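You operate a simulated robot arm through the tools that you are given. There is no shell and no other tool. Be economical: measure what you need, move in short steps, check, and stop when the job is done.

You are at the controls of a simulated robot arm. One attempt, no reset.

Task
Take the blue strap reel from the workbench top and leave it on the upper shelf of the workbench. Put the orange print block from the workbench top on the blue board there and the purple print block on top of the white pack. Open the blue bench drawer, put the black lid on the top of the blue bench away in the inside of the blue bench drawer, then shut the drawer. Open the film drawer, put the cardboard tube from the low shelf of the tube rack inside, then shut the drawer. Open the narrow cabinet door, put the brown jar from the middle shelf of the narrow cabinet on the top of the blue cabinet, then shut the door. Turn the desk length dial to 25. Put the felt pad on the grid board. Take the steel ring on the top of the beige drawer chest and put it away on the near end of the blue cabinet top. Open the third chest drawer from the top, put the metal block from the top of the beige drawer chest in the inside from the top of the third chest drawer and shut the drawer again. Any order will do. Set down upright: cardboard tube.

It is judged by the outcome, as a careful person would: the job done as asked, and still so three seconds after it is handed in. It fails if anything else is knocked over, pushed out of place, dropped, spilled or broken. A push-on lid holds only when it is set on centred and level and pressed home; a screw cap is set on level and turned clockwise until tight.

Robot
A 7-joint arm with a two-finger parallel gripper on a trunk, on a base that drives. Base frame: it is fixed to the floor where the robot stands at the start and does not move with it; the origin is under the middle of the robot, x ahead of it, y to its left, z up; the surface under the hand at the start is at about z = 800. Readings come in mm, degrees, newtons and seconds.
With the tool pointing down near the work surface it reaches from about 360 to 860 mm from the robot's upright axis, wherever it stands. Its first joint turns from -166.0 to 166.0 degrees. Places, roughly: bin film [-6700, 5300, 100]; black lid (10x10x5 cm) [600, 1600, 800]; blue bench drawer [700, 1800, 700]; board [500, 500, 750]; brown jar [-5750, 5000, 500]; cardboard tube (9x9x12 cm) [-6100, 5100, 400]; desk length dial [-7700, 5000, 1000]; felt pad (5x4x4 cm) [-8600, 1000, 900]; film drawer [-6700, 5200, 300]; grid board (30x26x1 cm) [-4900, 300, 800]; inside of the blue bench drawer [700, 1700, 600]; inside of the third chest drawer [-8600, 600, 300]; metal block (10x6x5 cm) [-8800, 400, 900]; narrow cabinet door [-5800, 5000, 600]; near end of the blue cabinet top [0, 5300, 800]; print block [750, 250, 750]; steel ring (5x5x2 cm) [-8900, 600, 900]; strap reel [500, 250, 750]; third chest drawer [-8600, 700, 300]; top of the blue cabinet [-900, 5300, 800]; upper shelf of the workbench (69x16 cm) [1060, 360, 1140]; white pack [500, -250, 750]. Payload 3.43 kg.
Tool frame: the origin (TCP) lies between the finger pads and is the grasp point; the fingertips stand 34 mm ahead of it; z points along the fingers, y is the line along which they close. The gripper opens to 128 mm. The fingers are 24 mm wide and 12 mm thick; the gripper's body (48 by 130 mm) begins 96 mm behind the TCP.
Orientation is that of the tool frame in the base frame, as a unit quaternion [w, x, y, z]. With the fingers straight down and closing along the base's y, the tool's x points along the base's -x, its y along +y and its z along -z.

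Tools
- The arm moves only by the tool servo_tool. Its argument "motion" is a list that holds one entry, the list of rows, each a list of 7 numbers: the shift along the tool's x, y, z in mm, then the turn, a rotation vector about the tool's x, y, z in degrees, then the closure in counts, from 0 (fully open) to 255 (shut). In form: [[[tx, ty, tz, ax, ay, az, jaw], ...]]. A call has 1 to 8 rows; each row shifts and turns the commanded pose from where the row before left it, along the tool's axes as they then stand. Rows are played at 5 a second. More than 50 mm and 8.6 degrees between two rows, or a gripper value outside its range, and nothing of the call is played. A pose out of reach is approached as far as the arm can. The call stops where the force on the tool passes 40 N (or 10 N more than at its start, if that is more) or the arm is blocked; 0.2 s more then pass. Each finger travels about 153 mm/s and halts on what it meets, pressing with about 32 N; the grip force reading is that of the motor and also rises with nothing between the fingers. The clock runs only during rows and for 0.2 s after the last one: add rows that do not move to give the fingers time. The reply holds the time, the measured pose of the TCP, the force on the tool along the base axes, the opening and the grip force, in the units named above and with some noise, with the torque about the TCP (base axes, N m) and any sound that the robot's microphone picked up.
- Cameras (640 x 400 px; columns grow to the right, rows downward): "scene" is now at [158.4, 7.7, 1553.2]; the picture's right is [0.15, -0.99, 0.00], its down [-0.75, -0.11, -0.65] and it looks along [0.65, 0.10, -0.76] (base axes); focal length 269 px, centre (320, 200). "wrist" rides on the gripper at [76, -11, -160] in the tool frame; the picture's right is [0.15, 0.99, 0.00], its down [-0.88, 0.13, -0.46] and it looks along [-0.45, 0.07, 0.89] (tool axes); focal length 234 px, centre (320, 200).
- grab_frame(camera): a new picture of that camera. No time passes.
- base_move(legs): drives the robot by 1 to 6 legs, each [ahead, turn to the left] in mm and degrees, along the robot's own axes; the way and the turn of a leg run together, so that a leg with both is an arc; at most 1500 mm and 180 degrees a leg. The arm and the cameras ride along, it lands a little off, and it stops where it bumps. It gives what a move gives.
- turn_head(pan, tilt): turns the head with the scene camera to pan (to the left, within 132 degrees either way) and tilt (down, from -29 to 69), counted from straight ahead of the robot. It gives what a move gives.
- measure_at(camera, pixels): for up to 12 pixels [column, row] of the newest picture of that camera ("zoom" is the newest enlarged one), the place [x, y, z] in the base frame of the surface seen there, good to about 2 mm, but the place of the scene camera against the robot may be out by one fixed shift of up to 25 mm in any direction. No time passes.
- enlarge(camera, box): a new picture of the part [left, top, right, bottom] of that camera's present view, enlarged. No time passes.
- finish_job(): hands the job in; it is judged then, once.

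Work in short steps. Measure before you move; look again where a grasp or a placing could have gone wrong, and mend it. You have 399 turns and 360 pictures in all, those below and enlarged ones among them. Open the gripper and draw the arm clear of the work before you hand the job in, unless the task says otherwise; then end with one line.

The tools are called after "Call:" by a JSON object that holds its "op" and its "data". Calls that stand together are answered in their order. servo_tool: Moves the arm, as the interface text tells. Its arguments: {"type":"object","properties":{"motion":{"type":"array","items":{"type":"array","items":{"type":"array","items":{"type":"number"}}}}},"required":["motion"]} The other tools are called the same way: base_move (legs) drives the base; turn_head (pan, tilt) turns the head that bears the scene camera; grab_frame (camera) takes a picture; measure_at (camera, pixels) gives the place of the surface under pixels of a picture; enlarge (camera, box) takes an enlarged picture of a part of a camera's view; finish_job () hands the job in.

At the start:

```text
clock: 0.0
position: [446.2, 42.1, 1321.0]
tool_rot: [0.0, -0.001, 1.0, 0.0]
ft_force: [0.0, 0.6, -0.4]
ft_torque: [0.0, 0.01, 0.0]
width: 128.1
grip_force: 0.0
robot x, y, heading: [-1.8, 1.2, -0.1]
head pan, tilt: [8.6, 49.3]
```

scene: 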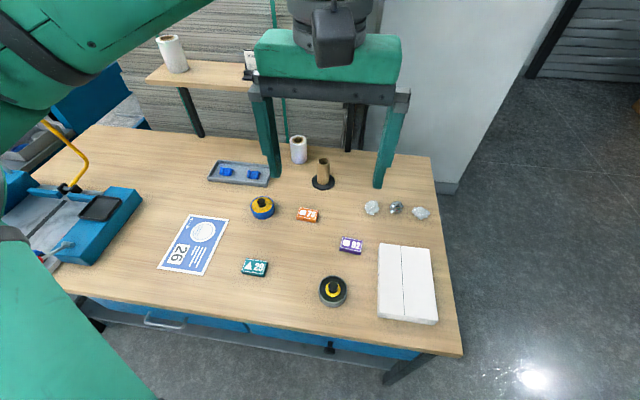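
wrist: 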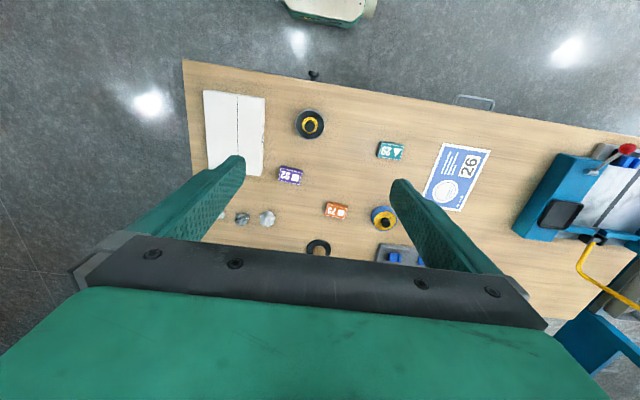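

The scene shows the blue reel near (262,207), orange block (308,214), purple block (350,244), blue board (195,243), white pack (407,283). I measure them.

Call:
{"op": "measure_at", "data": {"camera": "scene", "pixels": [[262, 203], [262, 215], [308, 212], [350, 242], [195, 230], [180, 265], [393, 280], [420, 280], [220, 75], [172, 40], [300, 290], [332, 291]]}}

Call:
{"op": "enlarge", "data": {"camera": "scene", "box": [140, 120, 460, 320]}}

Call:
{"op": "measure_at", "data": {"camera": "wrist", "pixels": [[383, 217], [337, 208], [290, 173], [455, 175], [235, 130], [375, 218], [392, 220], [255, 100]]}}

```text
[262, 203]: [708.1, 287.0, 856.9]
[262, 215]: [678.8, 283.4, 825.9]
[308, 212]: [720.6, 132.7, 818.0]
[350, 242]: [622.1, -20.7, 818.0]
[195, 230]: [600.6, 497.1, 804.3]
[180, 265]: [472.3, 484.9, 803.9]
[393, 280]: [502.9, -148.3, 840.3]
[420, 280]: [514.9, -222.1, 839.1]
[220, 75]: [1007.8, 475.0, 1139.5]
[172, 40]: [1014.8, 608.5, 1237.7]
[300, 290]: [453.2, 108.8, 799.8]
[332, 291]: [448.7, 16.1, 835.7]
```

```text
2.00 times, centred on (300, 220) of scene
```

zoom: 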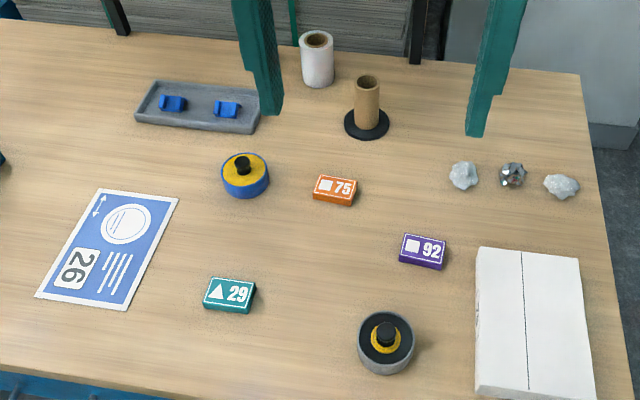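

```text
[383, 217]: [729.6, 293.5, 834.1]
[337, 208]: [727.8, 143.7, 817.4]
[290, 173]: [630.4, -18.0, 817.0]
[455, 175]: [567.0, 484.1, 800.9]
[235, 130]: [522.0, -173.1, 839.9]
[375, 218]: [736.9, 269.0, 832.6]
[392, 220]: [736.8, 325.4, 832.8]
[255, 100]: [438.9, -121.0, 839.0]
```

Call:
{"op": "turn_head", "data": {"pan": 0, "tilt": 69}}

Call:
{"op": "grab_frame", "data": {"camera": "scene"}}

Call:
{"op": "turn_head", "data": {"pan": 20, "tilt": 25}}

Call:
{"op": "grab_frame", "data": {"camera": "scene"}}

```text
clock: 0.8
position: [446.3, 44.0, 1320.3]
tool_rot: [0.0, -0.001, 1.0, -0.001]
ft_force: [0.2, -0.6, -0.3]
ft_torque: [-0.01, 0.02, 0.0]
width: 127.9
grip_force: 0.0
robot x, y, heading: [2.4, -2.6, -0.1]
head pan, tilt: [0.0, 68.8]
```

```text
356 pictures are left
```

scene: 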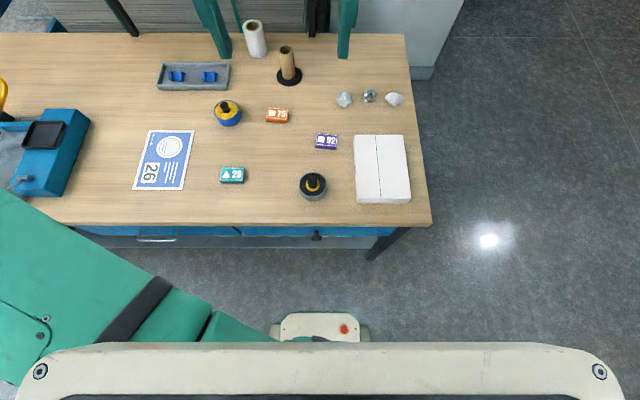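

```text
clock: 1.9
position: [444.6, 43.9, 1321.8]
tool_rot: [-0.001, -0.001, 1.0, -0.001]
ft_force: [0.1, 0.3, 0.4]
ft_torque: [-0.01, -0.01, 0.0]
width: 127.9
grip_force: 0.1
robot x, y, heading: [0.9, 1.1, -0.1]
head pan, tilt: [20.0, 25.0]
```

```text
355 pictures are left
```

scene: 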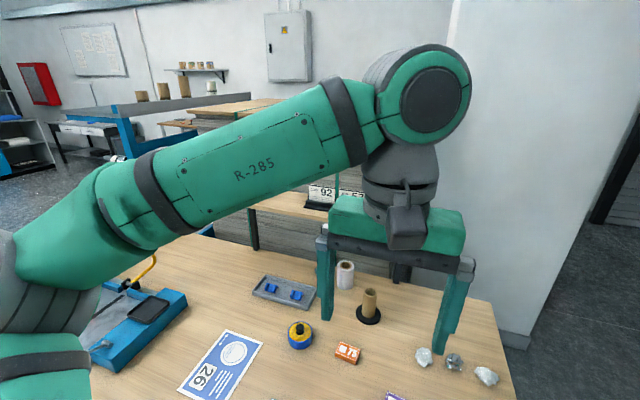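

Path over the table is clear; I move the hand above the orange block to see it with the wrist camera.

Call:
{"op": "servo_tool", "data": {"motion": [[[-30, 12, 36, 0, 0, 0, 0], [-30, 12, 36, 0, 0, 0, 0], [-30, 12, 36, 0, 0, 0, 0], [-30, 12, 36, 0, 0, 0, 0], [-30, 12, 36, 0, 0, 0, 0], [-30, 12, 36, 0, 0, 0, 0], [-30, 12, 36, 0, 0, 0, 0], [-20, 5, 30, 0, 0, 0, 0]]]}}

Call:
{"op": "grab_frame", "data": {"camera": "wrist"}}

```text
clock: 3.7
position: [675.9, 133.0, 1039.2]
tool_rot: [0.0, 0.0, 1.0, 0.0]
ft_force: [0.1, 0.0, 0.0]
ft_torque: [-0.02, -0.03, 0.02]
width: 128.0
grip_force: 0.1
robot x, y, heading: [1.4, 2.1, -0.1]
head pan, tilt: [20.0, 25.0]
```

```text
354 pictures are left
```

wrist: 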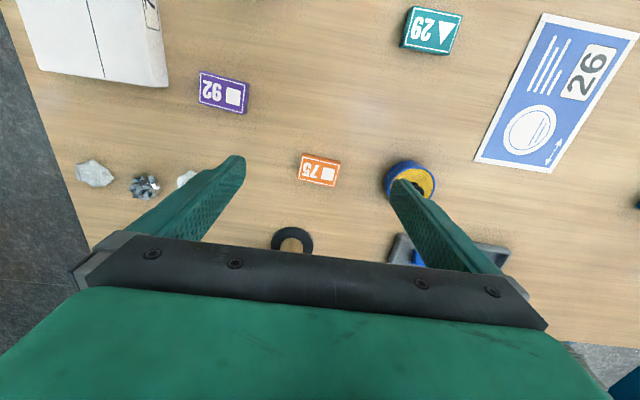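

Call:
{"op": "measure_at", "data": {"camera": "wrist", "pixels": [[304, 155], [340, 164], [333, 186], [297, 178], [199, 72], [248, 84], [242, 112], [196, 101], [407, 190], [436, 190], [544, 14], [476, 157]]}}

Call:
{"op": "enlarge", "data": {"camera": "wrist", "box": [240, 120, 460, 258]}}

```text
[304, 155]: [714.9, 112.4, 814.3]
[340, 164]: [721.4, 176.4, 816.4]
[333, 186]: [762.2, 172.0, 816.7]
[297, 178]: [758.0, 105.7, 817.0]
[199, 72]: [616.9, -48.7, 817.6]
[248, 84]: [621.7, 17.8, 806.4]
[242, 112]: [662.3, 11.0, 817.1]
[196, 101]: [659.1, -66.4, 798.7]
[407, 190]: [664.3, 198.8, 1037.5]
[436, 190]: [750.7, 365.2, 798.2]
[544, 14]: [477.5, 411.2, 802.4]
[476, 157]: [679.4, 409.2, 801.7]
```

```text
2.90 times, centred on (350, 189) of wrist
```

zoom: 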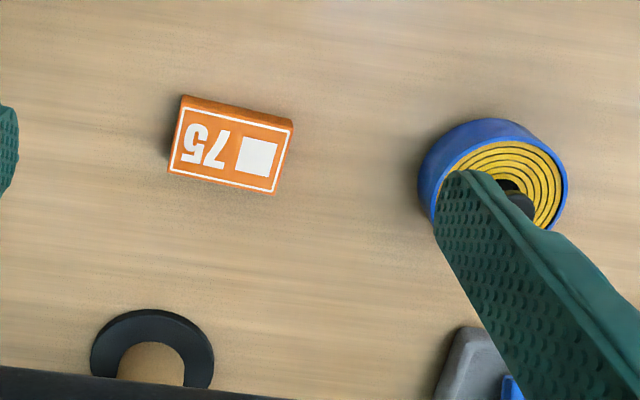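

Orange block: centre ≈ (739,140), ~65×42, turned ~6°. I go above and descend partway.

Call:
{"op": "servo_tool", "data": {"motion": [[[-40, 5, 10, 0, 0, 0, 0], [-23, 2, 30, 0, 0, 0, 0], [0, 0, 30, 0, 0, 6, 0], [0, 0, 40, 0, 0, 0, 0], [0, 0, 10, 0, 0, 0, 0], [0, 0, 0, 0, 0, 0, 0]]]}}

Call:
{"op": "grab_frame", "data": {"camera": "wrist"}}

```text
clock: 5.1
position: [737.8, 139.4, 919.2]
tool_rot: [-0.001, 0.052, 0.999, 0.0]
ft_force: [-0.1, 0.4, 0.0]
ft_torque: [-0.02, -0.04, -0.05]
width: 128.4
grip_force: 0.1
robot x, y, heading: [-3.9, -0.8, 0.1]
head pan, tilt: [20.0, 25.0]
```

```text
352 pictures are left
```

wrist: 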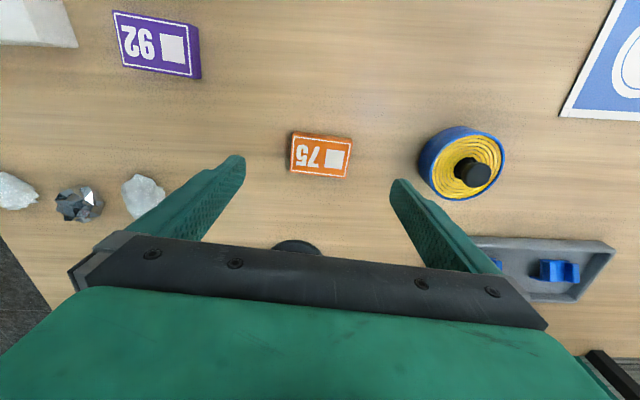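

Call:
{"op": "measure_at", "data": {"camera": "wrist", "pixels": [[320, 158], [294, 134], [350, 140], [346, 177], [292, 171]]}}

```text
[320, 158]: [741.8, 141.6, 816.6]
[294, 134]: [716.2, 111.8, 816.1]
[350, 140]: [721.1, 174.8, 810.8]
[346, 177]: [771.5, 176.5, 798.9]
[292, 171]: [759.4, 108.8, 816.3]
```

Centre is at ≈(740,141); descending to z≈837 and closing.

Call:
{"op": "servo_tool", "data": {"motion": [[[-2, 1, 40, 0, 0, 0, 0], [0, 0, 40, 0, 0, 0, 0], [0, 0, 3, 0, 0, 0, 0], [0, 0, 0, 0, 0, 0, 140], [0, 0, 0, 0, 0, 0, 140], [0, 0, 0, 0, 0, 0, 140]]]}}

```text
clock: 6.5
position: [740.8, 141.0, 836.0]
tool_rot: [0.0, 0.051, 0.999, 0.0]
ft_force: [0.1, 0.2, 0.0]
ft_torque: [0.02, -0.02, 0.01]
width: 66.9
grip_force: 31.9
robot x, y, heading: [-2.9, 5.0, 0.1]
head pan, tilt: [20.0, 25.0]
```

Gripped. Lift and carry over toward the blue board.

Call:
{"op": "servo_tool", "data": {"motion": [[[0, 0, -40, 0, 0, 0, 160], [0, 0, -40, 0, 0, 0, 160], [25, 40, -10, 0, 0, 0, 160], [25, 40, 0, 0, 0, 0, 160], [25, 40, 0, 0, 0, 0, 160], [25, 40, 0, 0, 0, 0, 160], [20, 40, 0, 0, 0, 0, 160], [20, 40, 0, 0, 0, -6, 160]]]}}

Call:
{"op": "grab_frame", "data": {"camera": "wrist"}}

```text
clock: 8.3
position: [627.1, 392.8, 926.1]
tool_rot: [0.0, -0.001, 1.0, 0.0]
ft_force: [-0.4, -0.1, 0.0]
ft_torque: [0.05, 0.05, -0.02]
width: 67.0
grip_force: 31.8
robot x, y, heading: [-1.5, -0.7, 0.2]
head pan, tilt: [20.0, 25.0]
```

```text
351 pictures are left
```

wrist: 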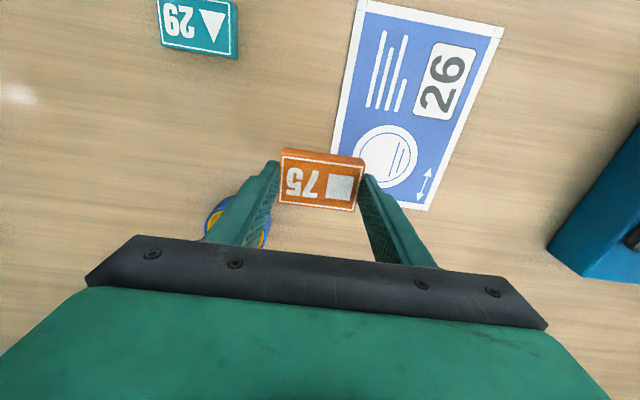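

Call:
{"op": "measure_at", "data": {"camera": "wrist", "pixels": [[363, 2], [502, 27], [428, 209], [333, 138], [415, 105]]}}

```text
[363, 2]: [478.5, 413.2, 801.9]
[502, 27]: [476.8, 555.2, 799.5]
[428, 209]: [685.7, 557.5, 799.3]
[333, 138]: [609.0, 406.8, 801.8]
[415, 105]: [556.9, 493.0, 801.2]
```

Board spans x 478–684, y 410–557; centre (581,484). Move there and lower to z≈840.

Call:
{"op": "servo_tool", "data": {"motion": [[[23, 44, 0, 0, 0, 0, 160], [23, 46, 0, 0, 0, 0, 160], [0, 0, 40, 0, 0, 0, 160], [0, 0, 40, 0, 0, 0, 160], [0, 0, 7, 0, 0, 0, 160], [0, 0, 0, 0, 0, 0, 160]]]}}

```text
refused: row 2 steps farther than a row can; nothing moved
```

Row too long; split it.

Call:
{"op": "servo_tool", "data": {"motion": [[[16, 30, 0, 0, 0, 0, 160], [16, 30, 0, 0, 0, 0, 160], [15, 31, 0, 0, 0, 0, 160], [0, 0, 40, 0, 0, 0, 160], [0, 0, 40, 0, 0, 0, 160], [0, 0, 6, 0, 0, 0, 160], [0, 0, 0, 0, 0, 0, 160]]]}}

```text
clock: 9.9
position: [577.3, 484.4, 840.0]
tool_rot: [-0.001, -0.001, 1.0, -0.001]
ft_force: [0.6, 0.8, -0.6]
ft_torque: [0.02, 0.02, 0.01]
width: 66.8
grip_force: 31.8
robot x, y, heading: [-1.1, -2.2, -0.2]
head pan, tilt: [20.0, 25.0]
```

Lower the last 2–3 mm, open, and rise.

Call:
{"op": "servo_tool", "data": {"motion": [[[0, 0, 2, 0, 0, 0, 160], [0, 0, 0, 0, 0, 0, 110], [0, 0, 0, 0, 0, 0, 90], [0, 0, -20, 0, 0, 0, 60], [0, 0, -40, 0, 0, 0, 0], [0, 0, -40, 0, 0, 0, 0], [0, 0, -40, 0, 0, 0, 0], [30, 0, 0, 0, 0, 0, 0]]]}}

Call:
{"op": "grab_frame", "data": {"camera": "wrist"}}

```text
clock: 11.7
position: [547.7, 483.6, 978.6]
tool_rot: [0.0, -0.001, 1.0, 0.0]
ft_force: [-0.2, 0.3, -0.2]
ft_torque: [0.02, 0.02, -0.04]
width: 128.1
grip_force: 0.0
robot x, y, heading: [-0.2, -0.4, 0.1]
head pan, tilt: [20.0, 25.0]
```

```text
350 pictures are left
```

wrist: 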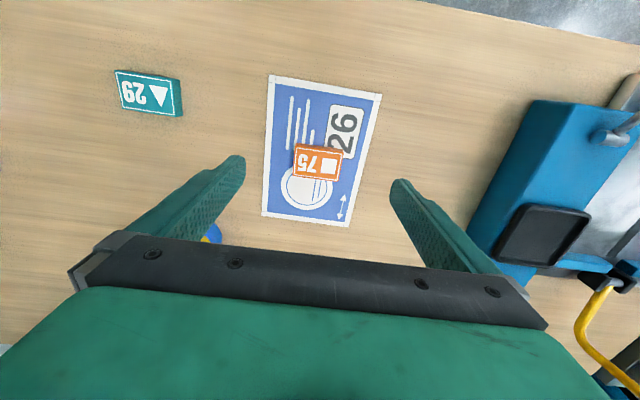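

Orange block sits on the board. Now over to the purple block.

Call:
{"op": "servo_tool", "data": {"motion": [[[-7, -49, 0, 0, 0, 0, 0], [-7, -49, 0, 0, 0, 0, 0], [-7, -49, 0, 0, 0, 0, 0], [-7, -49, 0, 0, 0, 0, 0], [-7, -49, 0, 0, 0, 0, 0], [-7, -49, 0, 0, 0, 0, 0], [-7, -49, 0, 0, 0, 0, 0], [-7, -49, 0, 0, 0, 0, 0]]]}}

Call:
{"op": "servo_tool", "data": {"motion": [[[-7, -49, 0, 0, 0, 0, 0], [-7, -49, 0, 0, 0, 0, 0], [0, -12, 30, 0, 0, 0, 0], [0, 0, 30, 0, 0, 0, 0], [0, 0, 0, 0, 0, 0, 0]]]}}

Call:
{"op": "grab_frame", "data": {"camera": "wrist"}}

```text
clock: 13.5
position: [601.9, 92.5, 978.8]
tool_rot: [0.0, -0.001, 1.0, -0.001]
ft_force: [-0.2, 0.2, 0.7]
ft_torque: [-0.04, 0.0, -0.03]
width: 128.0
grip_force: 0.1
robot x, y, heading: [0.3, 1.5, 0.2]
head pan, tilt: [20.0, 25.0]
```

```text
clock: 14.7
position: [620.2, -19.0, 917.1]
tool_rot: [0.0, 0.0, 1.0, 0.0]
ft_force: [0.3, -0.2, 0.1]
ft_torque: [0.02, 0.03, 0.01]
width: 127.9
grip_force: 0.0
robot x, y, heading: [0.6, -0.5, -0.2]
head pan, tilt: [20.0, 25.0]
```

```text
349 pictures are left
```

wrist: 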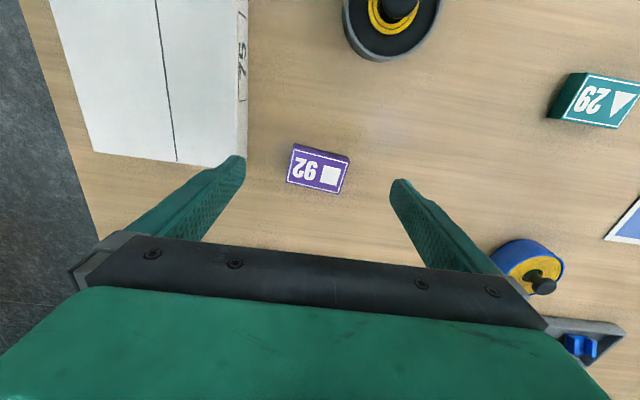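

Call:
{"op": "measure_at", "data": {"camera": "wrist", "pixels": [[296, 151], [344, 163], [338, 189], [290, 178], [318, 171], [240, 155], [95, 148], [195, 80], [100, 80]]}}

```text
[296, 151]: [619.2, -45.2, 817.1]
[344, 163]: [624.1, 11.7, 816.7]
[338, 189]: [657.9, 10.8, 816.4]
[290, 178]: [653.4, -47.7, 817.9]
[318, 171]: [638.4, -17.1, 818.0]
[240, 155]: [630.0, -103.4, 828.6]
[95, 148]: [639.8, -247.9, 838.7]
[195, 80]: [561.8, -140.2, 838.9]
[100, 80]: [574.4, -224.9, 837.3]
```

Center (638.5,-17.5), turned ~5°. Pre-close to ~92 mm to clear the pack, descend, grip.

Call:
{"op": "servo_tool", "data": {"motion": [[[-18.5, 1.5, 0, 0, 0, 0, 72], [0, 0, 30, 0, 0, 5, 72], [0, 0, 40, 0, 0, 0, 72], [0, 0, 11, 0, 0, 0, 72], [0, 0, 0, 0, 0, 0, 140], [0, 0, 0, 0, 0, 0, 160], [0, 0, 0, 0, 0, 0, 160]]]}}

```text
clock: 16.3
position: [637.1, -17.4, 837.2]
tool_rot: [0.0, 0.042, 0.999, 0.0]
ft_force: [1.2, 0.0, -0.3]
ft_torque: [-0.01, -0.03, 0.0]
width: 67.1
grip_force: 32.3
robot x, y, heading: [-0.0, -3.4, 0.1]
head pan, tilt: [20.0, 25.0]
```

Gripped. Lift, turn back, carry over to the pack centre (~(530,-185), top z≈839).

Call:
{"op": "servo_tool", "data": {"motion": [[[0, 0, -45, 0, 0, 0, 160], [0, 0, -45, 0, 0, -5, 160], [25, -40, 0, 0, 0, 0, 160], [25, -40, 0, 0, 0, 0, 160], [25, -40, 0, 0, 0, 0, 160], [27, -40, 0, 0, 0, 0, 160], [0, -8, 0, 0, 0, 0, 160], [0, 0, 0, 0, 0, 0, 160]]]}}

Call:
{"op": "grab_frame", "data": {"camera": "wrist"}}

```text
clock: 18.1
position: [535.8, -184.3, 927.2]
tool_rot: [0.0, -0.001, 1.0, 0.0]
ft_force: [-0.2, -0.1, -0.5]
ft_torque: [-0.02, 0.0, -0.02]
width: 67.2
grip_force: 31.9
robot x, y, heading: [-1.2, 0.9, 0.1]
head pan, tilt: [20.0, 25.0]
```

```text
348 pictures are left
```

wrist: 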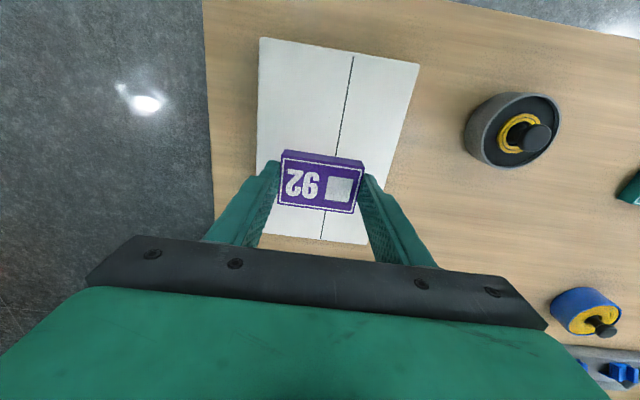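

Centred over the pack. Lower, release, rise.

Call:
{"op": "servo_tool", "data": {"motion": [[[0, 0, 40, 0, 0, 0, 160], [0, 0, 8, 0, 0, 0, 160], [0, 0, 2, 0, 0, 0, 160], [0, 0, 0, 0, 0, 0, 110], [0, 0, 0, 0, 0, 0, 90], [0, 0, -20, 0, 0, 0, 60], [0, 0, -45, 0, 0, 0, 0], [0, 0, -45, 0, 0, 0, 0]]]}}

Call:
{"op": "grab_frame", "data": {"camera": "wrist"}}

```text
clock: 19.9
position: [537.4, -183.8, 985.8]
tool_rot: [0.0, -0.002, 1.0, 0.0]
ft_force: [-0.3, 0.1, 0.1]
ft_torque: [0.01, -0.02, 0.01]
width: 127.9
grip_force: 0.1
robot x, y, heading: [0.1, 0.6, 0.2]
head pan, tilt: [20.0, 25.0]
```

```text
347 pictures are left
```

wrist: 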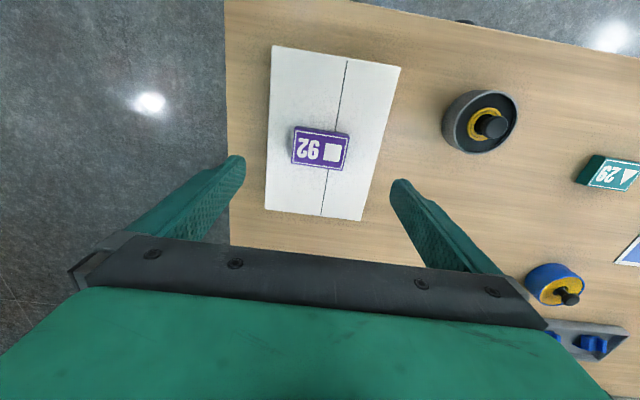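

Purple is on the pack. Now look at the upper shelf with the scene camera.

Call:
{"op": "turn_head", "data": {"pan": 22, "tilt": 30}}

Call:
{"op": "grab_frame", "data": {"camera": "scene"}}

```text
clock: 20.6
position: [537.0, -184.5, 986.5]
tool_rot: [0.0, -0.001, 1.0, 0.0]
ft_force: [-0.7, -0.1, -0.5]
ft_torque: [0.0, -0.02, 0.04]
width: 128.1
grip_force: 0.0
robot x, y, heading: [0.9, -2.2, -0.0]
head pan, tilt: [22.0, 30.0]
```

```text
346 pictures are left
```

scene: 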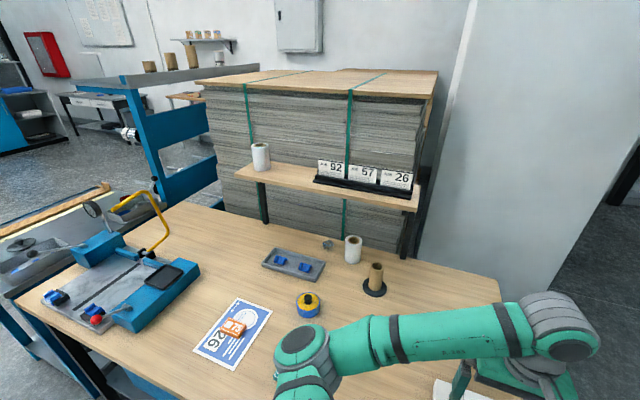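

Call:
{"op": "measure_at", "data": {"camera": "scene", "pixels": [[285, 170], [285, 178], [285, 190], [303, 172], [305, 185], [238, 178], [420, 208], [262, 168], [318, 184], [270, 165], [308, 298], [300, 303]]}}

Call:
{"op": "enlarge", "data": {"camera": "scene", "box": [220, 130, 440, 268]}}

```text
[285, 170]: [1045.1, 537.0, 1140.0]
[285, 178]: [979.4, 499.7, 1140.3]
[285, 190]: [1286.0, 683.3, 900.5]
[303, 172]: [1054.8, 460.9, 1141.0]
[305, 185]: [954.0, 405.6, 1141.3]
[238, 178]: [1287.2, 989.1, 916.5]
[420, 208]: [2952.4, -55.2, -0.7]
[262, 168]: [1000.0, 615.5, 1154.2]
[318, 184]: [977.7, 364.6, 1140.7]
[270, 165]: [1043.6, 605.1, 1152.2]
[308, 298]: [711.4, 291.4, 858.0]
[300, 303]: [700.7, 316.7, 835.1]
```

```text
2.90 times, centred on (330, 199) of scene
```

zoom: 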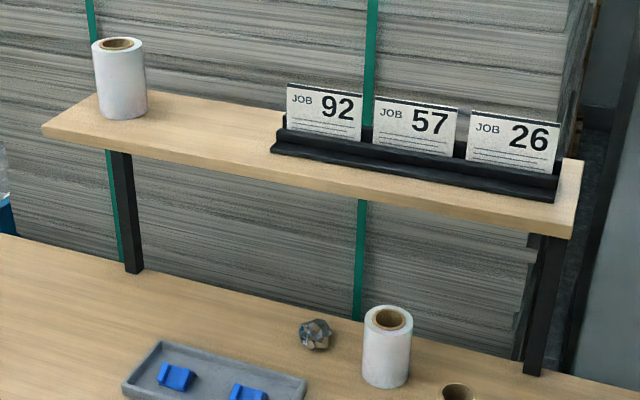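

Scene bias vs wrist ≈ (-20,-9,0). I'll raise the hand and shift the base left ~300 and ahead ~150 so the shelf spot (≈1030,500) is within reach.

Call:
{"op": "servo_tool", "data": {"motion": [[[20, 20, -40, 0, 0, 0, 0], [20, 20, -40, 0, 0, 0, 0], [20, 20, -40, 0, 0, 0, 0], [20, 20, -40, 0, 0, 0, 0], [20, 40, 0, 0, 0, 0, 0], [20, 40, 0, 0, 0, 0, 0]]]}}

Call:
{"op": "base_move", "data": {"legs": [[0, 90], [300, 0], [0, -90]]}}

Call:
{"op": "turn_head", "data": {"pan": 0, "tilt": 69}}

Call:
{"op": "grab_frame", "data": {"camera": "scene"}}

```text
clock: 22.0
position: [416.4, -25.5, 1146.0]
tool_rot: [0.0, -0.001, 1.0, 0.0]
ft_force: [0.6, -0.2, 1.0]
ft_torque: [0.02, 0.01, -0.02]
width: 128.1
grip_force: 0.1
robot x, y, heading: [-2.0, 2.6, 0.1]
head pan, tilt: [22.0, 30.0]
```

```text
clock: 32.7
position: [420.1, 261.9, 1146.3]
tool_rot: [0.0, 0.015, 1.0, -0.001]
ft_force: [-0.1, 0.3, -0.5]
ft_torque: [0.02, 0.02, 0.04]
width: 128.2
grip_force: 0.1
robot x, y, heading: [5.9, 303.4, -1.9]
head pan, tilt: [22.0, 30.0]
```

```text
clock: 33.8
position: [419.1, 262.5, 1146.6]
tool_rot: [0.0, 0.014, 1.0, 0.0]
ft_force: [-1.0, -0.8, 0.3]
ft_torque: [-0.01, 0.02, 0.03]
width: 128.1
grip_force: 0.0
robot x, y, heading: [3.8, 301.2, -1.9]
head pan, tilt: [0.0, 68.8]
```

```text
344 pictures are left
```

scene: 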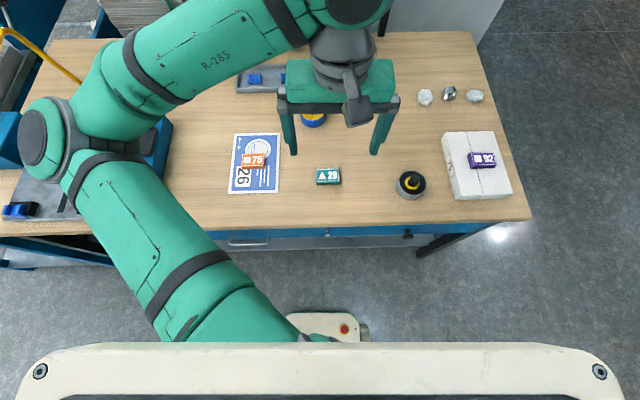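

Call:
{"op": "measure_at", "data": {"camera": "scene", "pixels": [[325, 316], [360, 325], [300, 226], [250, 243], [300, 240], [262, 172]]}}

```text
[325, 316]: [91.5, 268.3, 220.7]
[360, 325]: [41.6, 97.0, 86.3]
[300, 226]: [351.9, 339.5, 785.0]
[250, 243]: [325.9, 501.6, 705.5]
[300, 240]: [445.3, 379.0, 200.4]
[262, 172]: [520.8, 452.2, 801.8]
```

Call:
{"op": "base_move", "data": {"legs": [[140, 2]]}}

Call:
{"op": "grab_frame", "data": {"camera": "scene"}}

Call:
{"op": "grab_frame", "data": {"camera": "wrist"}}

```text
clock: 35.1
position: [561.6, 274.1, 1146.7]
tool_rot: [0.0, -0.002, 1.0, 0.0]
ft_force: [0.3, -0.4, 0.3]
ft_torque: [0.01, 0.02, -0.03]
width: 128.1
grip_force: 0.0
robot x, y, heading: [143.6, 297.4, 0.2]
head pan, tilt: [0.0, 68.8]
```

```text
343 pictures are left
```

scene: 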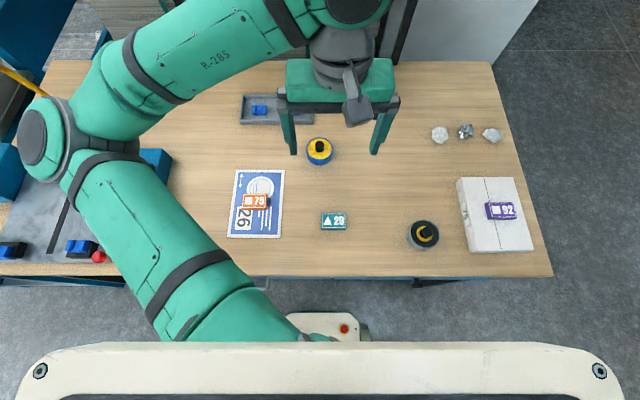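

```text
342 pictures are left
```

wrist: 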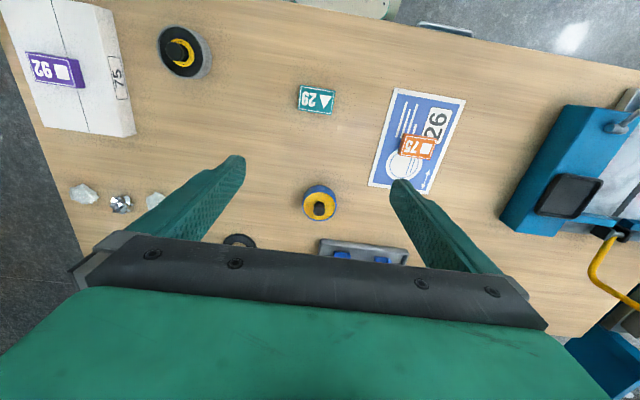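

Move down toward the reel (wrist px (319,203)) and tilt the hand 30° forward.

Call:
{"op": "servo_tool", "data": {"motion": [[[-25, 4, 40, 0, 0, 0, 0], [-25, 4, 40, 0, 0, 0, 0], [-25, 4, 40, 0, 0, 0, 0], [-25, 4, 40, 0, 0, 0, 0], [0, 4, 0, 0, -7.5, 0, 0], [0, 0, 0, 0, -7.5, 0, 0], [0, 0, 0, 0, -7.5, 0, 0], [0, 0, 0, 0, -7.5, 0, 0]]]}}

Call:
{"op": "grab_frame", "data": {"camera": "wrist"}}

```text
clock: 36.9
position: [661.3, 294.4, 987.1]
tool_rot: [0.259, -0.003, 0.966, 0.001]
ft_force: [-0.1, -0.5, -0.2]
ft_torque: [-0.01, -0.01, 0.02]
width: 128.1
grip_force: 0.1
robot x, y, heading: [144.8, 299.3, -0.1]
head pan, tilt: [0.0, 68.8]
```

```text
341 pictures are left
```

wrist: 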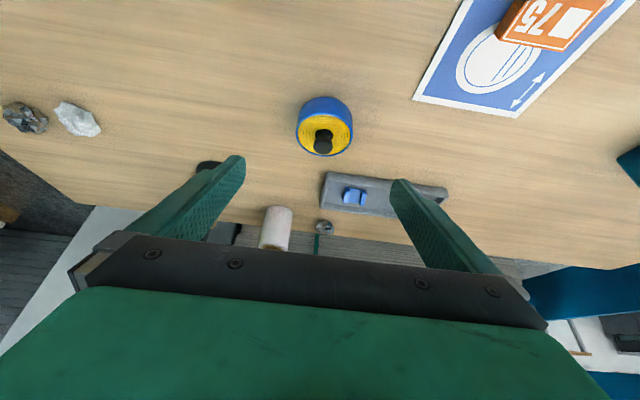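

Call:
{"op": "measure_at", "data": {"camera": "wrist", "pixels": [[300, 122], [349, 130], [325, 115], [323, 127], [323, 155], [321, 138], [325, 103]]}}

```text
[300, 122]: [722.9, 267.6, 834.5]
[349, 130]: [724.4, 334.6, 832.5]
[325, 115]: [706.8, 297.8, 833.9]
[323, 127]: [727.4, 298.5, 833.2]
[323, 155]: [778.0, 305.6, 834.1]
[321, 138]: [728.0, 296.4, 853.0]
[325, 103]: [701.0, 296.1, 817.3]
```

Reel centre ≈ (737,300), Ø74, top 833. Move down to straddle it, then close.

Call:
{"op": "servo_tool", "data": {"motion": [[[10, 3, 30, 0, 0, 0, 0], [10.7, 3, 40, 0, 0, 0, 0], [0, 0, 40, 0, 0, 0, 0], [0, 0, 35, 0, 0, 0, 0], [0, 0, 12.8, 0, 0, 0, 0], [0, 0, 0, 0, 0, 0, 0]]]}}

Call:
{"op": "grab_frame", "data": {"camera": "wrist"}}

```text
clock: 38.3
position: [720.8, 301.1, 839.6]
tool_rot: [0.259, -0.001, 0.966, 0.0]
ft_force: [0.0, -0.7, 0.4]
ft_torque: [-0.04, -0.03, 0.02]
width: 127.9
grip_force: 0.1
robot x, y, heading: [145.0, 298.1, 0.1]
head pan, tilt: [0.0, 68.8]
```

```text
340 pictures are left
```

wrist: 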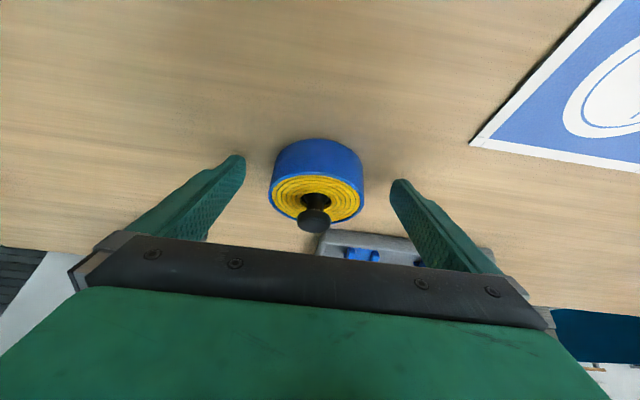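

Call:
{"op": "servo_tool", "data": {"motion": [[[0, 0, 0, 0, 0, 0, 120], [0, 0, 0, 0, 0, 0, 160], [0, 0, 0, 0, 0, 0, 160], [10, 0, -17.3, 0, 0, 0, 160], [0, 0, 0, 0, 0, 0, 160]]]}}

Call:
{"op": "grab_frame", "data": {"camera": "wrist"}}

```text
clock: 39.5
position: [704.2, 300.0, 848.6]
tool_rot: [0.259, -0.002, 0.966, 0.001]
ft_force: [-1.0, 0.4, -1.6]
ft_torque: [0.01, 0.03, -0.01]
width: 78.9
grip_force: 32.4
robot x, y, heading: [144.0, 297.0, -0.2]
head pan, tilt: [0.0, 68.8]
```

```text
339 pictures are left
```

wrist: 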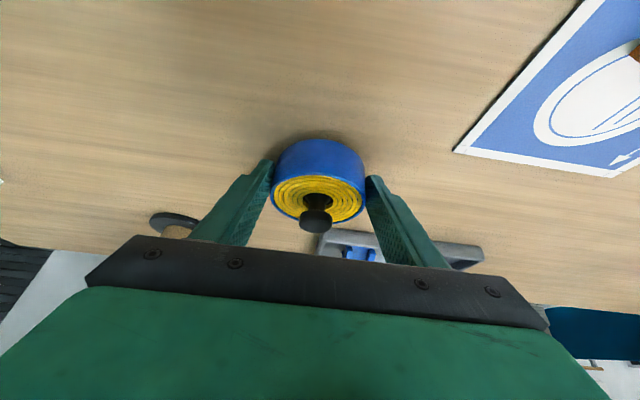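

Reel held level. Raise straight up to clear the shelf.

Call:
{"op": "servo_tool", "data": {"motion": [[[-24, 0, -42, 0, 0, 0, 160], [-24, 0, -42, 0, 0, 0, 160], [-24, 0, -42, 0, 0, 0, 160], [-24, 0, -42, 0, 0, 0, 160], [-24, 0, -42, 0, 0, 0, 160], [-24, 0, -42, 0, 0, 0, 160], [-24, 0, -42, 0, 0, 0, 160], [-24, 0, -42, 0, 0, 0, 160]]]}}

Call:
{"op": "servo_tool", "data": {"motion": [[[0, 40, 0, 0, 0, 0, 160], [0, 40, 0, 0, 0, 0, 160], [0, 40, 0, 0, 0, 0, 160], [0, 40, 0, 0, 0, 0, 160], [-35, 25, 20, 0, 0, 0, 160], [-35, 0, 20, 0, 0, 0, 160], [-35, 0, 20, 0, 0, 0, 160], [-35, 0, 20, 0, 0, 0, 160]]]}}

Call:
{"op": "turn_head", "data": {"pan": 15, "tilt": 28}}

Call:
{"op": "grab_frame", "data": {"camera": "scene"}}

Call:
{"op": "grab_frame", "data": {"camera": "wrist"}}

```text
clock: 41.3
position: [701.8, 299.4, 1237.7]
tool_rot: [0.259, -0.002, 0.966, 0.0]
ft_force: [0.3, 0.7, -2.1]
ft_torque: [-0.02, 0.08, 0.03]
width: 78.6
grip_force: 31.7
robot x, y, heading: [143.6, 297.4, 0.2]
head pan, tilt: [0.0, 68.8]
```

```text
clock: 43.1
position: [862.6, 487.3, 1236.9]
tool_rot: [0.259, -0.002, 0.966, 0.0]
ft_force: [-0.4, 0.2, -2.1]
ft_torque: [-0.03, 0.02, 0.0]
width: 78.9
grip_force: 31.9
robot x, y, heading: [140.8, 296.4, -0.1]
head pan, tilt: [0.0, 68.8]
```

```text
clock: 44.2
position: [863.1, 486.2, 1237.2]
tool_rot: [0.259, -0.002, 0.966, 0.0]
ft_force: [-0.1, -0.3, -1.4]
ft_torque: [-0.03, 0.03, -0.01]
width: 78.7
grip_force: 31.7
robot x, y, heading: [142.7, 298.9, 0.0]
head pan, tilt: [15.0, 28.0]
```

```text
338 pictures are left
```

scene: 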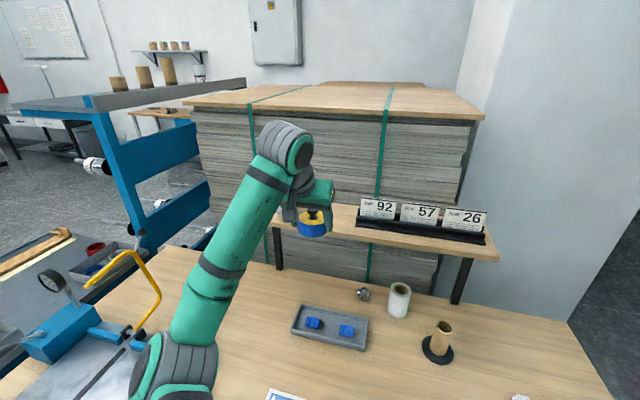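

```text
337 pictures are left
```

wrist: 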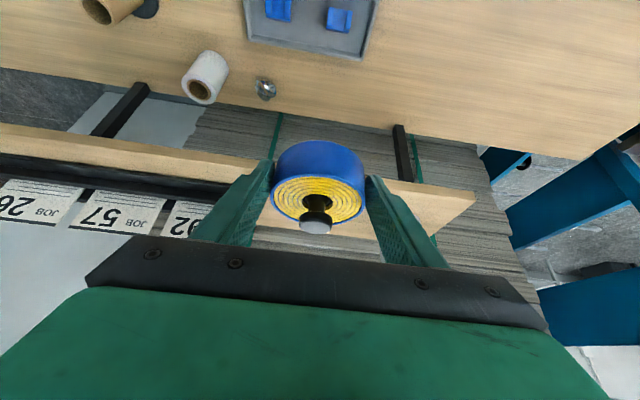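

Call:
{"op": "measure_at", "data": {"camera": "wrist", "pixels": [[425, 190], [430, 205], [460, 195], [120, 150], [240, 160], [215, 195], [185, 235], [450, 215], [385, 190]]}}

Call:
{"op": "measure_at", "data": {"camera": "scene", "pixels": [[358, 238], [357, 226], [345, 230], [270, 220], [280, 226], [345, 210], [300, 195], [262, 190]]}}

```text
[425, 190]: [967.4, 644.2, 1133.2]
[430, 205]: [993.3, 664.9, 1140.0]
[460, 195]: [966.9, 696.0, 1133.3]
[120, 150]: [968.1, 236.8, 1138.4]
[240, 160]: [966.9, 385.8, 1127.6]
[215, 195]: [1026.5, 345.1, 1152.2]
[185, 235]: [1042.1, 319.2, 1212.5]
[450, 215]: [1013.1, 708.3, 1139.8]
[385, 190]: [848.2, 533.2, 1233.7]
```

```text
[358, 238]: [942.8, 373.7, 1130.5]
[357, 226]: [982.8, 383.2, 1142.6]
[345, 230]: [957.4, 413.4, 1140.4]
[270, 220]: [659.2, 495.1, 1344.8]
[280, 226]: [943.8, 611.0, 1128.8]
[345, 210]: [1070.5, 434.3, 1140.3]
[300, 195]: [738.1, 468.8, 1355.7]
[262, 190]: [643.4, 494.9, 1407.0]
```

Shelf front edge x≈967, top 1140; free y 400–580. Move ahead 146 mm, then down to ~1185.

Call:
{"op": "servo_tool", "data": {"motion": [[[-42, 0, 24.3, 0, 0, 0, 160], [-42, 0, 24.3, 0, 0, 0, 160], [-42, 0, 24.3, 0, 0, 0, 160], [0, 0, 0, 0, 0, 0, 160], [10, 0, 17.3, 0, 0, 0, 160], [10, 0, 17.3, 0, 0, 0, 160], [0, 0, 0, 0, 0, 0, 160]]]}}

Call:
{"op": "grab_frame", "data": {"camera": "wrist"}}

Call:
{"op": "grab_frame", "data": {"camera": "scene"}}

```text
clock: 45.8
position: [1008.9, 488.2, 1197.8]
tool_rot: [0.258, -0.002, 0.966, 0.0]
ft_force: [0.6, -0.3, -2.3]
ft_torque: [-0.01, 0.05, 0.0]
width: 78.9
grip_force: 31.5
robot x, y, heading: [146.6, 298.0, 0.1]
head pan, tilt: [15.0, 28.0]
```

```text
336 pictures are left
```

wrist: 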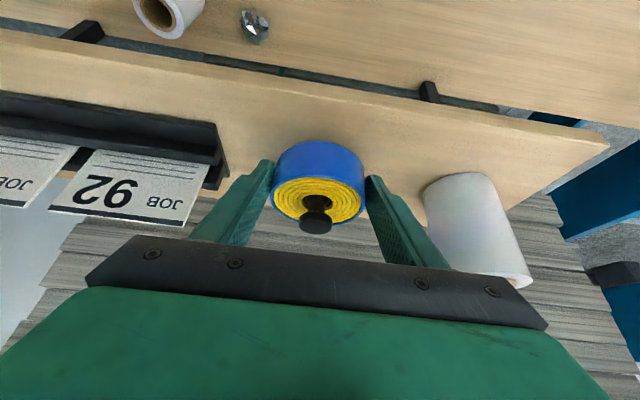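

```text
335 pictures are left
```

scene: 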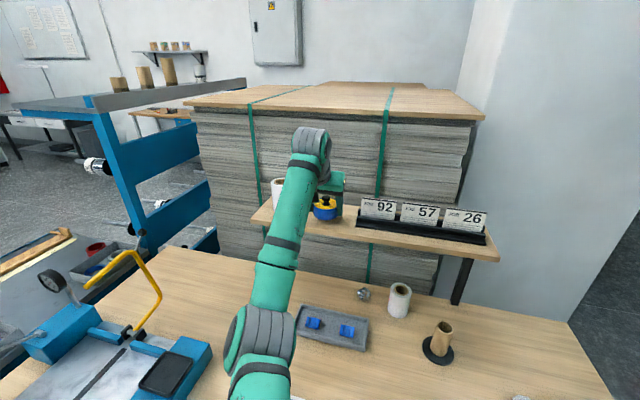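

Clear of roll and rack. Lower gently to the shelf.

Call:
{"op": "servo_tool", "data": {"motion": [[[5, 0, 8.7, 0, 0, 0, 160], [2, 0, 3.5, 0, 0, 0, 160], [1, 0, 1.7, 0, 0, 0, 160], [0, 0, 0, 0, 0, 0, 160]]]}}

```text
clock: 46.8
position: [1007.9, 486.5, 1180.9]
tool_rot: [0.258, -0.002, 0.966, -0.001]
ft_force: [0.2, -0.1, -2.1]
ft_torque: [0.0, 0.08, 0.01]
width: 78.5
grip_force: 31.9
robot x, y, heading: [146.7, 297.5, 0.2]
head pan, tilt: [15.0, 28.0]
```

Call:
{"op": "servo_tool", "data": {"motion": [[[0.5, 0, 0.87, 0, 0, 0, 160], [0, 0, 0, 0, 0, 0, 160]]]}}

Call:
{"op": "servo_tool", "data": {"motion": [[[0.5, 0, 0.87, 0, 0, 0, 160], [0, 0, 0, 0, 0, 0, 160]]]}}

```text
clock: 47.4
position: [1009.2, 487.6, 1179.5]
tool_rot: [0.259, -0.002, 0.966, -0.001]
ft_force: [0.7, 0.0, -2.1]
ft_torque: [-0.01, 0.03, 0.01]
width: 78.5
grip_force: 31.7
robot x, y, heading: [145.7, 298.0, -0.1]
head pan, tilt: [15.0, 28.0]
```

```text
clock: 48.0
position: [1009.7, 488.3, 1179.6]
tool_rot: [0.259, -0.002, 0.966, 0.001]
ft_force: [-1.4, 1.5, 0.9]
ft_torque: [0.09, 0.08, 0.03]
width: 78.5
grip_force: 31.8
robot x, y, heading: [142.6, 298.0, 0.1]
head pan, tilt: [15.0, 28.0]
```

Contact (force turned positive). Release a little at a time and back away upward.

Call:
{"op": "servo_tool", "data": {"motion": [[[0, 0, 0, 0, 0, 0, 80], [0, 0, 0, 0, 0, 0, 60], [0, 0, 0, 0, 0, 0, 60], [0, 0, -40, 0, 0, 0, 60], [0, 0, -45, 0, 0, 0, 60], [0, 0, -45, 0, 0, 0, 60]]]}}

Call:
{"op": "grab_frame", "data": {"camera": "wrist"}}

```text
clock: 49.4
position: [944.1, 486.6, 1290.9]
tool_rot: [0.258, -0.003, 0.966, 0.001]
ft_force: [0.3, -0.2, -0.3]
ft_torque: [0.01, 0.02, -0.01]
width: 97.9
grip_force: 0.0
robot x, y, heading: [144.1, 297.2, -0.1]
head pan, tilt: [15.0, 28.0]
```

```text
334 pictures are left
```

wrist: 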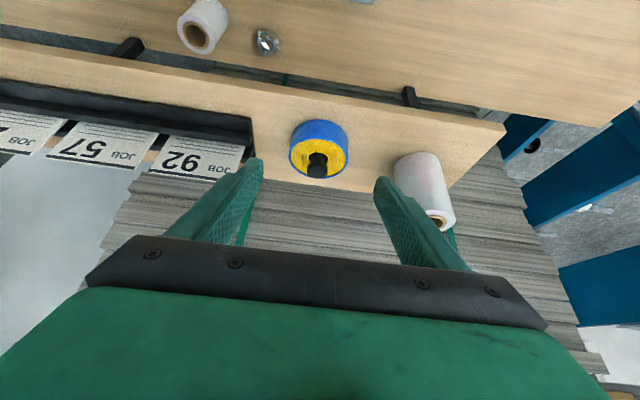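

Reel is on the shelf. Retract the arm to a compact pose and untilt.

Call:
{"op": "servo_tool", "data": {"motion": [[[43, 0, -25, 0, 0, 0, 0], [43, 0, -25, 0, 0, 0, 0], [43, 0, -25, 0, 0, 0, 0], [43, 0, -25, 0, 0, 0, 0], [0, -30, 0, 0, 7.5, 0, 0], [0, -40, 0, 0, 7.5, 0, 0], [0, -40, 0, 0, 7.5, 0, 0], [0, -40, 0, 0, 7.5, 0, 0]]]}}

Call:
{"op": "servo_tool", "data": {"motion": [[[49, 0, 0, 0, 0, 0, 0], [49, 0, 0, 0, 0, 0, 0], [49, 0, 0, 0, 0, 0, 0], [49, 0, 0, 0, 0, 0, 0]]]}}

Call:
{"op": "turn_head", "data": {"pan": 70, "tilt": 35}}

Call:
{"op": "grab_frame", "data": {"camera": "scene"}}

Call:
{"op": "turn_head", "data": {"pan": 110, "tilt": 20}}

Call:
{"op": "grab_frame", "data": {"camera": "scene"}}

```text
clock: 51.2
position: [743.8, 337.1, 1292.5]
tool_rot: [-0.001, -0.003, 1.0, 0.0]
ft_force: [-0.9, 0.2, 0.7]
ft_torque: [-0.09, -0.02, 0.04]
width: 127.9
grip_force: 0.0
robot x, y, heading: [142.2, 298.8, 0.0]
head pan, tilt: [15.0, 28.0]
```

```text
clock: 52.2
position: [549.7, 333.3, 1292.6]
tool_rot: [0.0, -0.002, 1.0, -0.001]
ft_force: [0.2, -0.1, 0.5]
ft_torque: [0.01, 0.05, -0.01]
width: 127.9
grip_force: 0.1
robot x, y, heading: [145.4, 293.9, 0.1]
head pan, tilt: [15.0, 28.0]
```

```text
clock: 53.4
position: [550.4, 334.3, 1291.8]
tool_rot: [0.0, -0.002, 1.0, 0.0]
ft_force: [-1.0, -0.7, -0.1]
ft_torque: [0.01, 0.01, 0.02]
width: 127.9
grip_force: 0.0
robot x, y, heading: [145.5, 298.5, -0.1]
head pan, tilt: [70.0, 35.0]
```

```text
333 pictures are left
```

scene: 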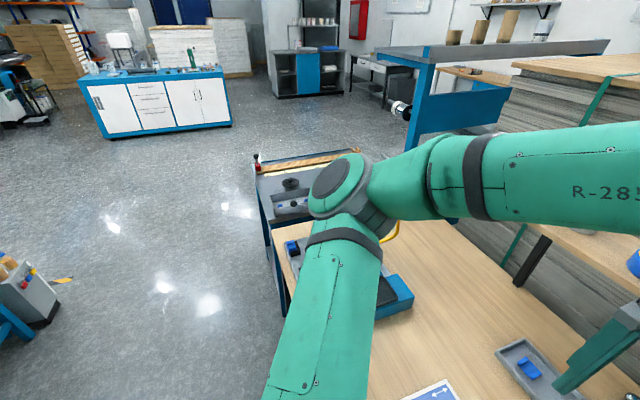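

```text
clock: 54.5
position: [552.2, 334.9, 1292.1]
tool_rot: [0.0, -0.003, 1.0, 0.0]
ft_force: [-0.7, -0.1, 0.9]
ft_torque: [0.0, 0.0, 0.0]
width: 127.9
grip_force: 0.0
robot x, y, heading: [145.8, 296.7, -0.0]
head pan, tilt: [110.0, 20.0]
```

```text
332 pictures are left
```

scene: 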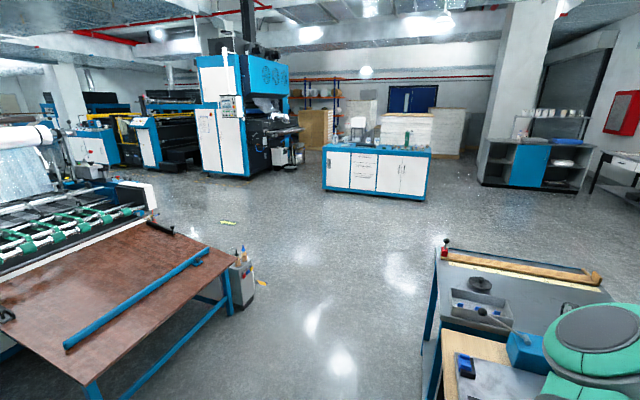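

Blue bench is beyond the workbench to the left. Back off and drive along to y≈1650, then face it.

Call:
{"op": "base_move", "data": {"legs": [[-200, 0], [0, 90], [1300, 0], [0, -90]]}}

Call:
{"op": "turn_head", "data": {"pan": 0, "tilt": 50}}

Call:
{"op": "grab_frame", "data": {"camera": "scene"}}

Call:
{"op": "grab_frame", "data": {"camera": "wrist"}}

```text
clock: 70.8
position: [370.2, 1623.6, 1292.7]
tool_rot: [0.0, 0.011, 1.0, 0.0]
ft_force: [0.3, 1.3, 0.5]
ft_torque: [0.0, 0.01, -0.06]
width: 128.1
grip_force: 0.0
robot x, y, heading: [-38.4, 1597.9, -1.8]
head pan, tilt: [110.0, 20.0]
```

```text
clock: 72.7
position: [370.2, 1624.1, 1291.5]
tool_rot: [0.0, 0.012, 1.0, 0.0]
ft_force: [-0.7, 0.1, 0.1]
ft_torque: [0.02, 0.01, 0.03]
width: 128.0
grip_force: 0.1
robot x, y, heading: [-35.4, 1596.8, -1.7]
head pan, tilt: [0.0, 50.0]
```

```text
331 pictures are left
```

scene: 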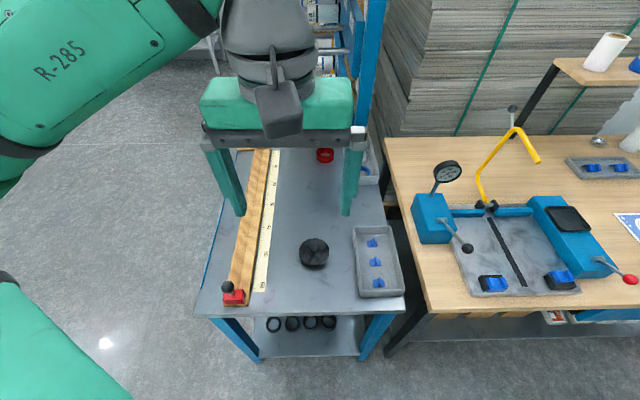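

```text
330 pictures are left
```

wrist: 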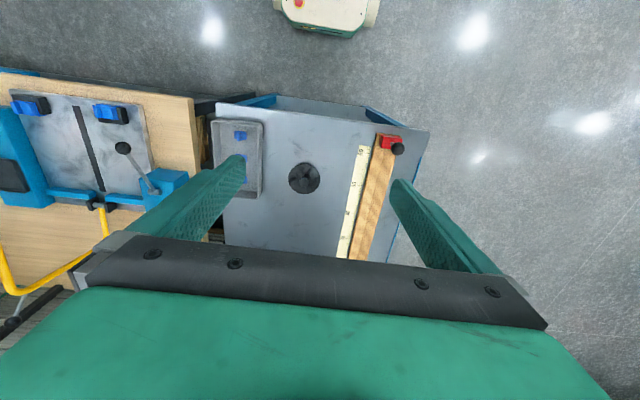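

Lid at (314,252). The drawer must be on the bench's left (+y) side. Measure bench extents.

Call:
{"op": "measure_at", "data": {"camera": "scene", "pixels": [[314, 242], [302, 250], [326, 250], [200, 310], [238, 150], [395, 310], [233, 298], [215, 270], [270, 165]]}}

Call:
{"op": "measure_at", "data": {"camera": "wrist", "pixels": [[304, 178], [289, 178], [319, 178], [304, 163], [428, 131], [218, 107], [390, 262], [392, 145]]}}

```text
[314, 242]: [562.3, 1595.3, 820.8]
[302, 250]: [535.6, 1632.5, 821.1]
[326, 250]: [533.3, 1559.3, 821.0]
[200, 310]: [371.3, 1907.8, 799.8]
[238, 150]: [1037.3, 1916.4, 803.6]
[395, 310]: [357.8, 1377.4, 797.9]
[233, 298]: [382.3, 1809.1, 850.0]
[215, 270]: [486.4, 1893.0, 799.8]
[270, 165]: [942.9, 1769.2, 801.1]
```

```text
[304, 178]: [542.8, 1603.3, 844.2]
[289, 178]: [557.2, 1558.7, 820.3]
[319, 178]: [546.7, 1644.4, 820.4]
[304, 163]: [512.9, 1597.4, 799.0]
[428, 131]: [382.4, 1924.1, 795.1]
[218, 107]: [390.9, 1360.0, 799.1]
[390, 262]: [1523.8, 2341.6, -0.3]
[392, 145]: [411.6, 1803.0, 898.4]
```

Go round to the bench's left end to see the drawer front; I'll stand near the corner where both lid and drawer are reachable.

Call:
{"op": "base_move", "data": {"legs": [[0, 92], [650, 0], [0, -110]]}}

Call:
{"op": "turn_head", "data": {"pan": -15, "tilt": 50}}

Call:
{"op": "grab_frame", "data": {"camera": "scene"}}

```text
clock: 86.0
position: [354.8, 2144.4, 1292.3]
tool_rot: [0.0, 0.171, 0.985, 0.0]
ft_force: [0.2, -0.2, -0.1]
ft_torque: [0.03, 0.01, 0.01]
width: 127.9
grip_force: 0.0
robot x, y, heading: [-38.8, 2247.1, -20.0]
head pan, tilt: [0.0, 50.0]
```

```text
clock: 86.8
position: [354.5, 2144.6, 1293.5]
tool_rot: [0.0, 0.169, 0.986, 0.0]
ft_force: [0.2, -0.6, 0.3]
ft_torque: [-0.01, 0.01, -0.01]
width: 128.1
grip_force: 0.1
robot x, y, heading: [-38.6, 2248.4, -20.3]
head pan, tilt: [-15.0, 50.0]
```

```text
329 pictures are left
```

scene: 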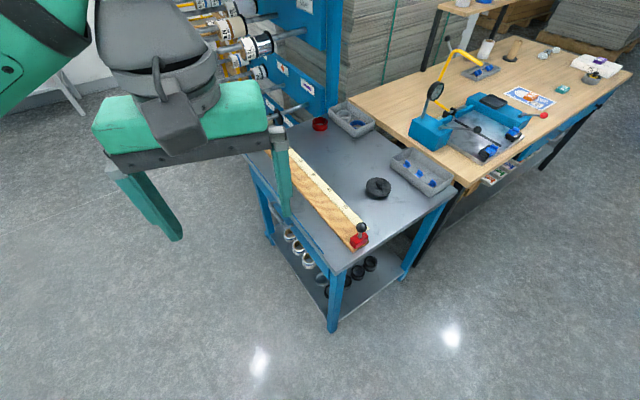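

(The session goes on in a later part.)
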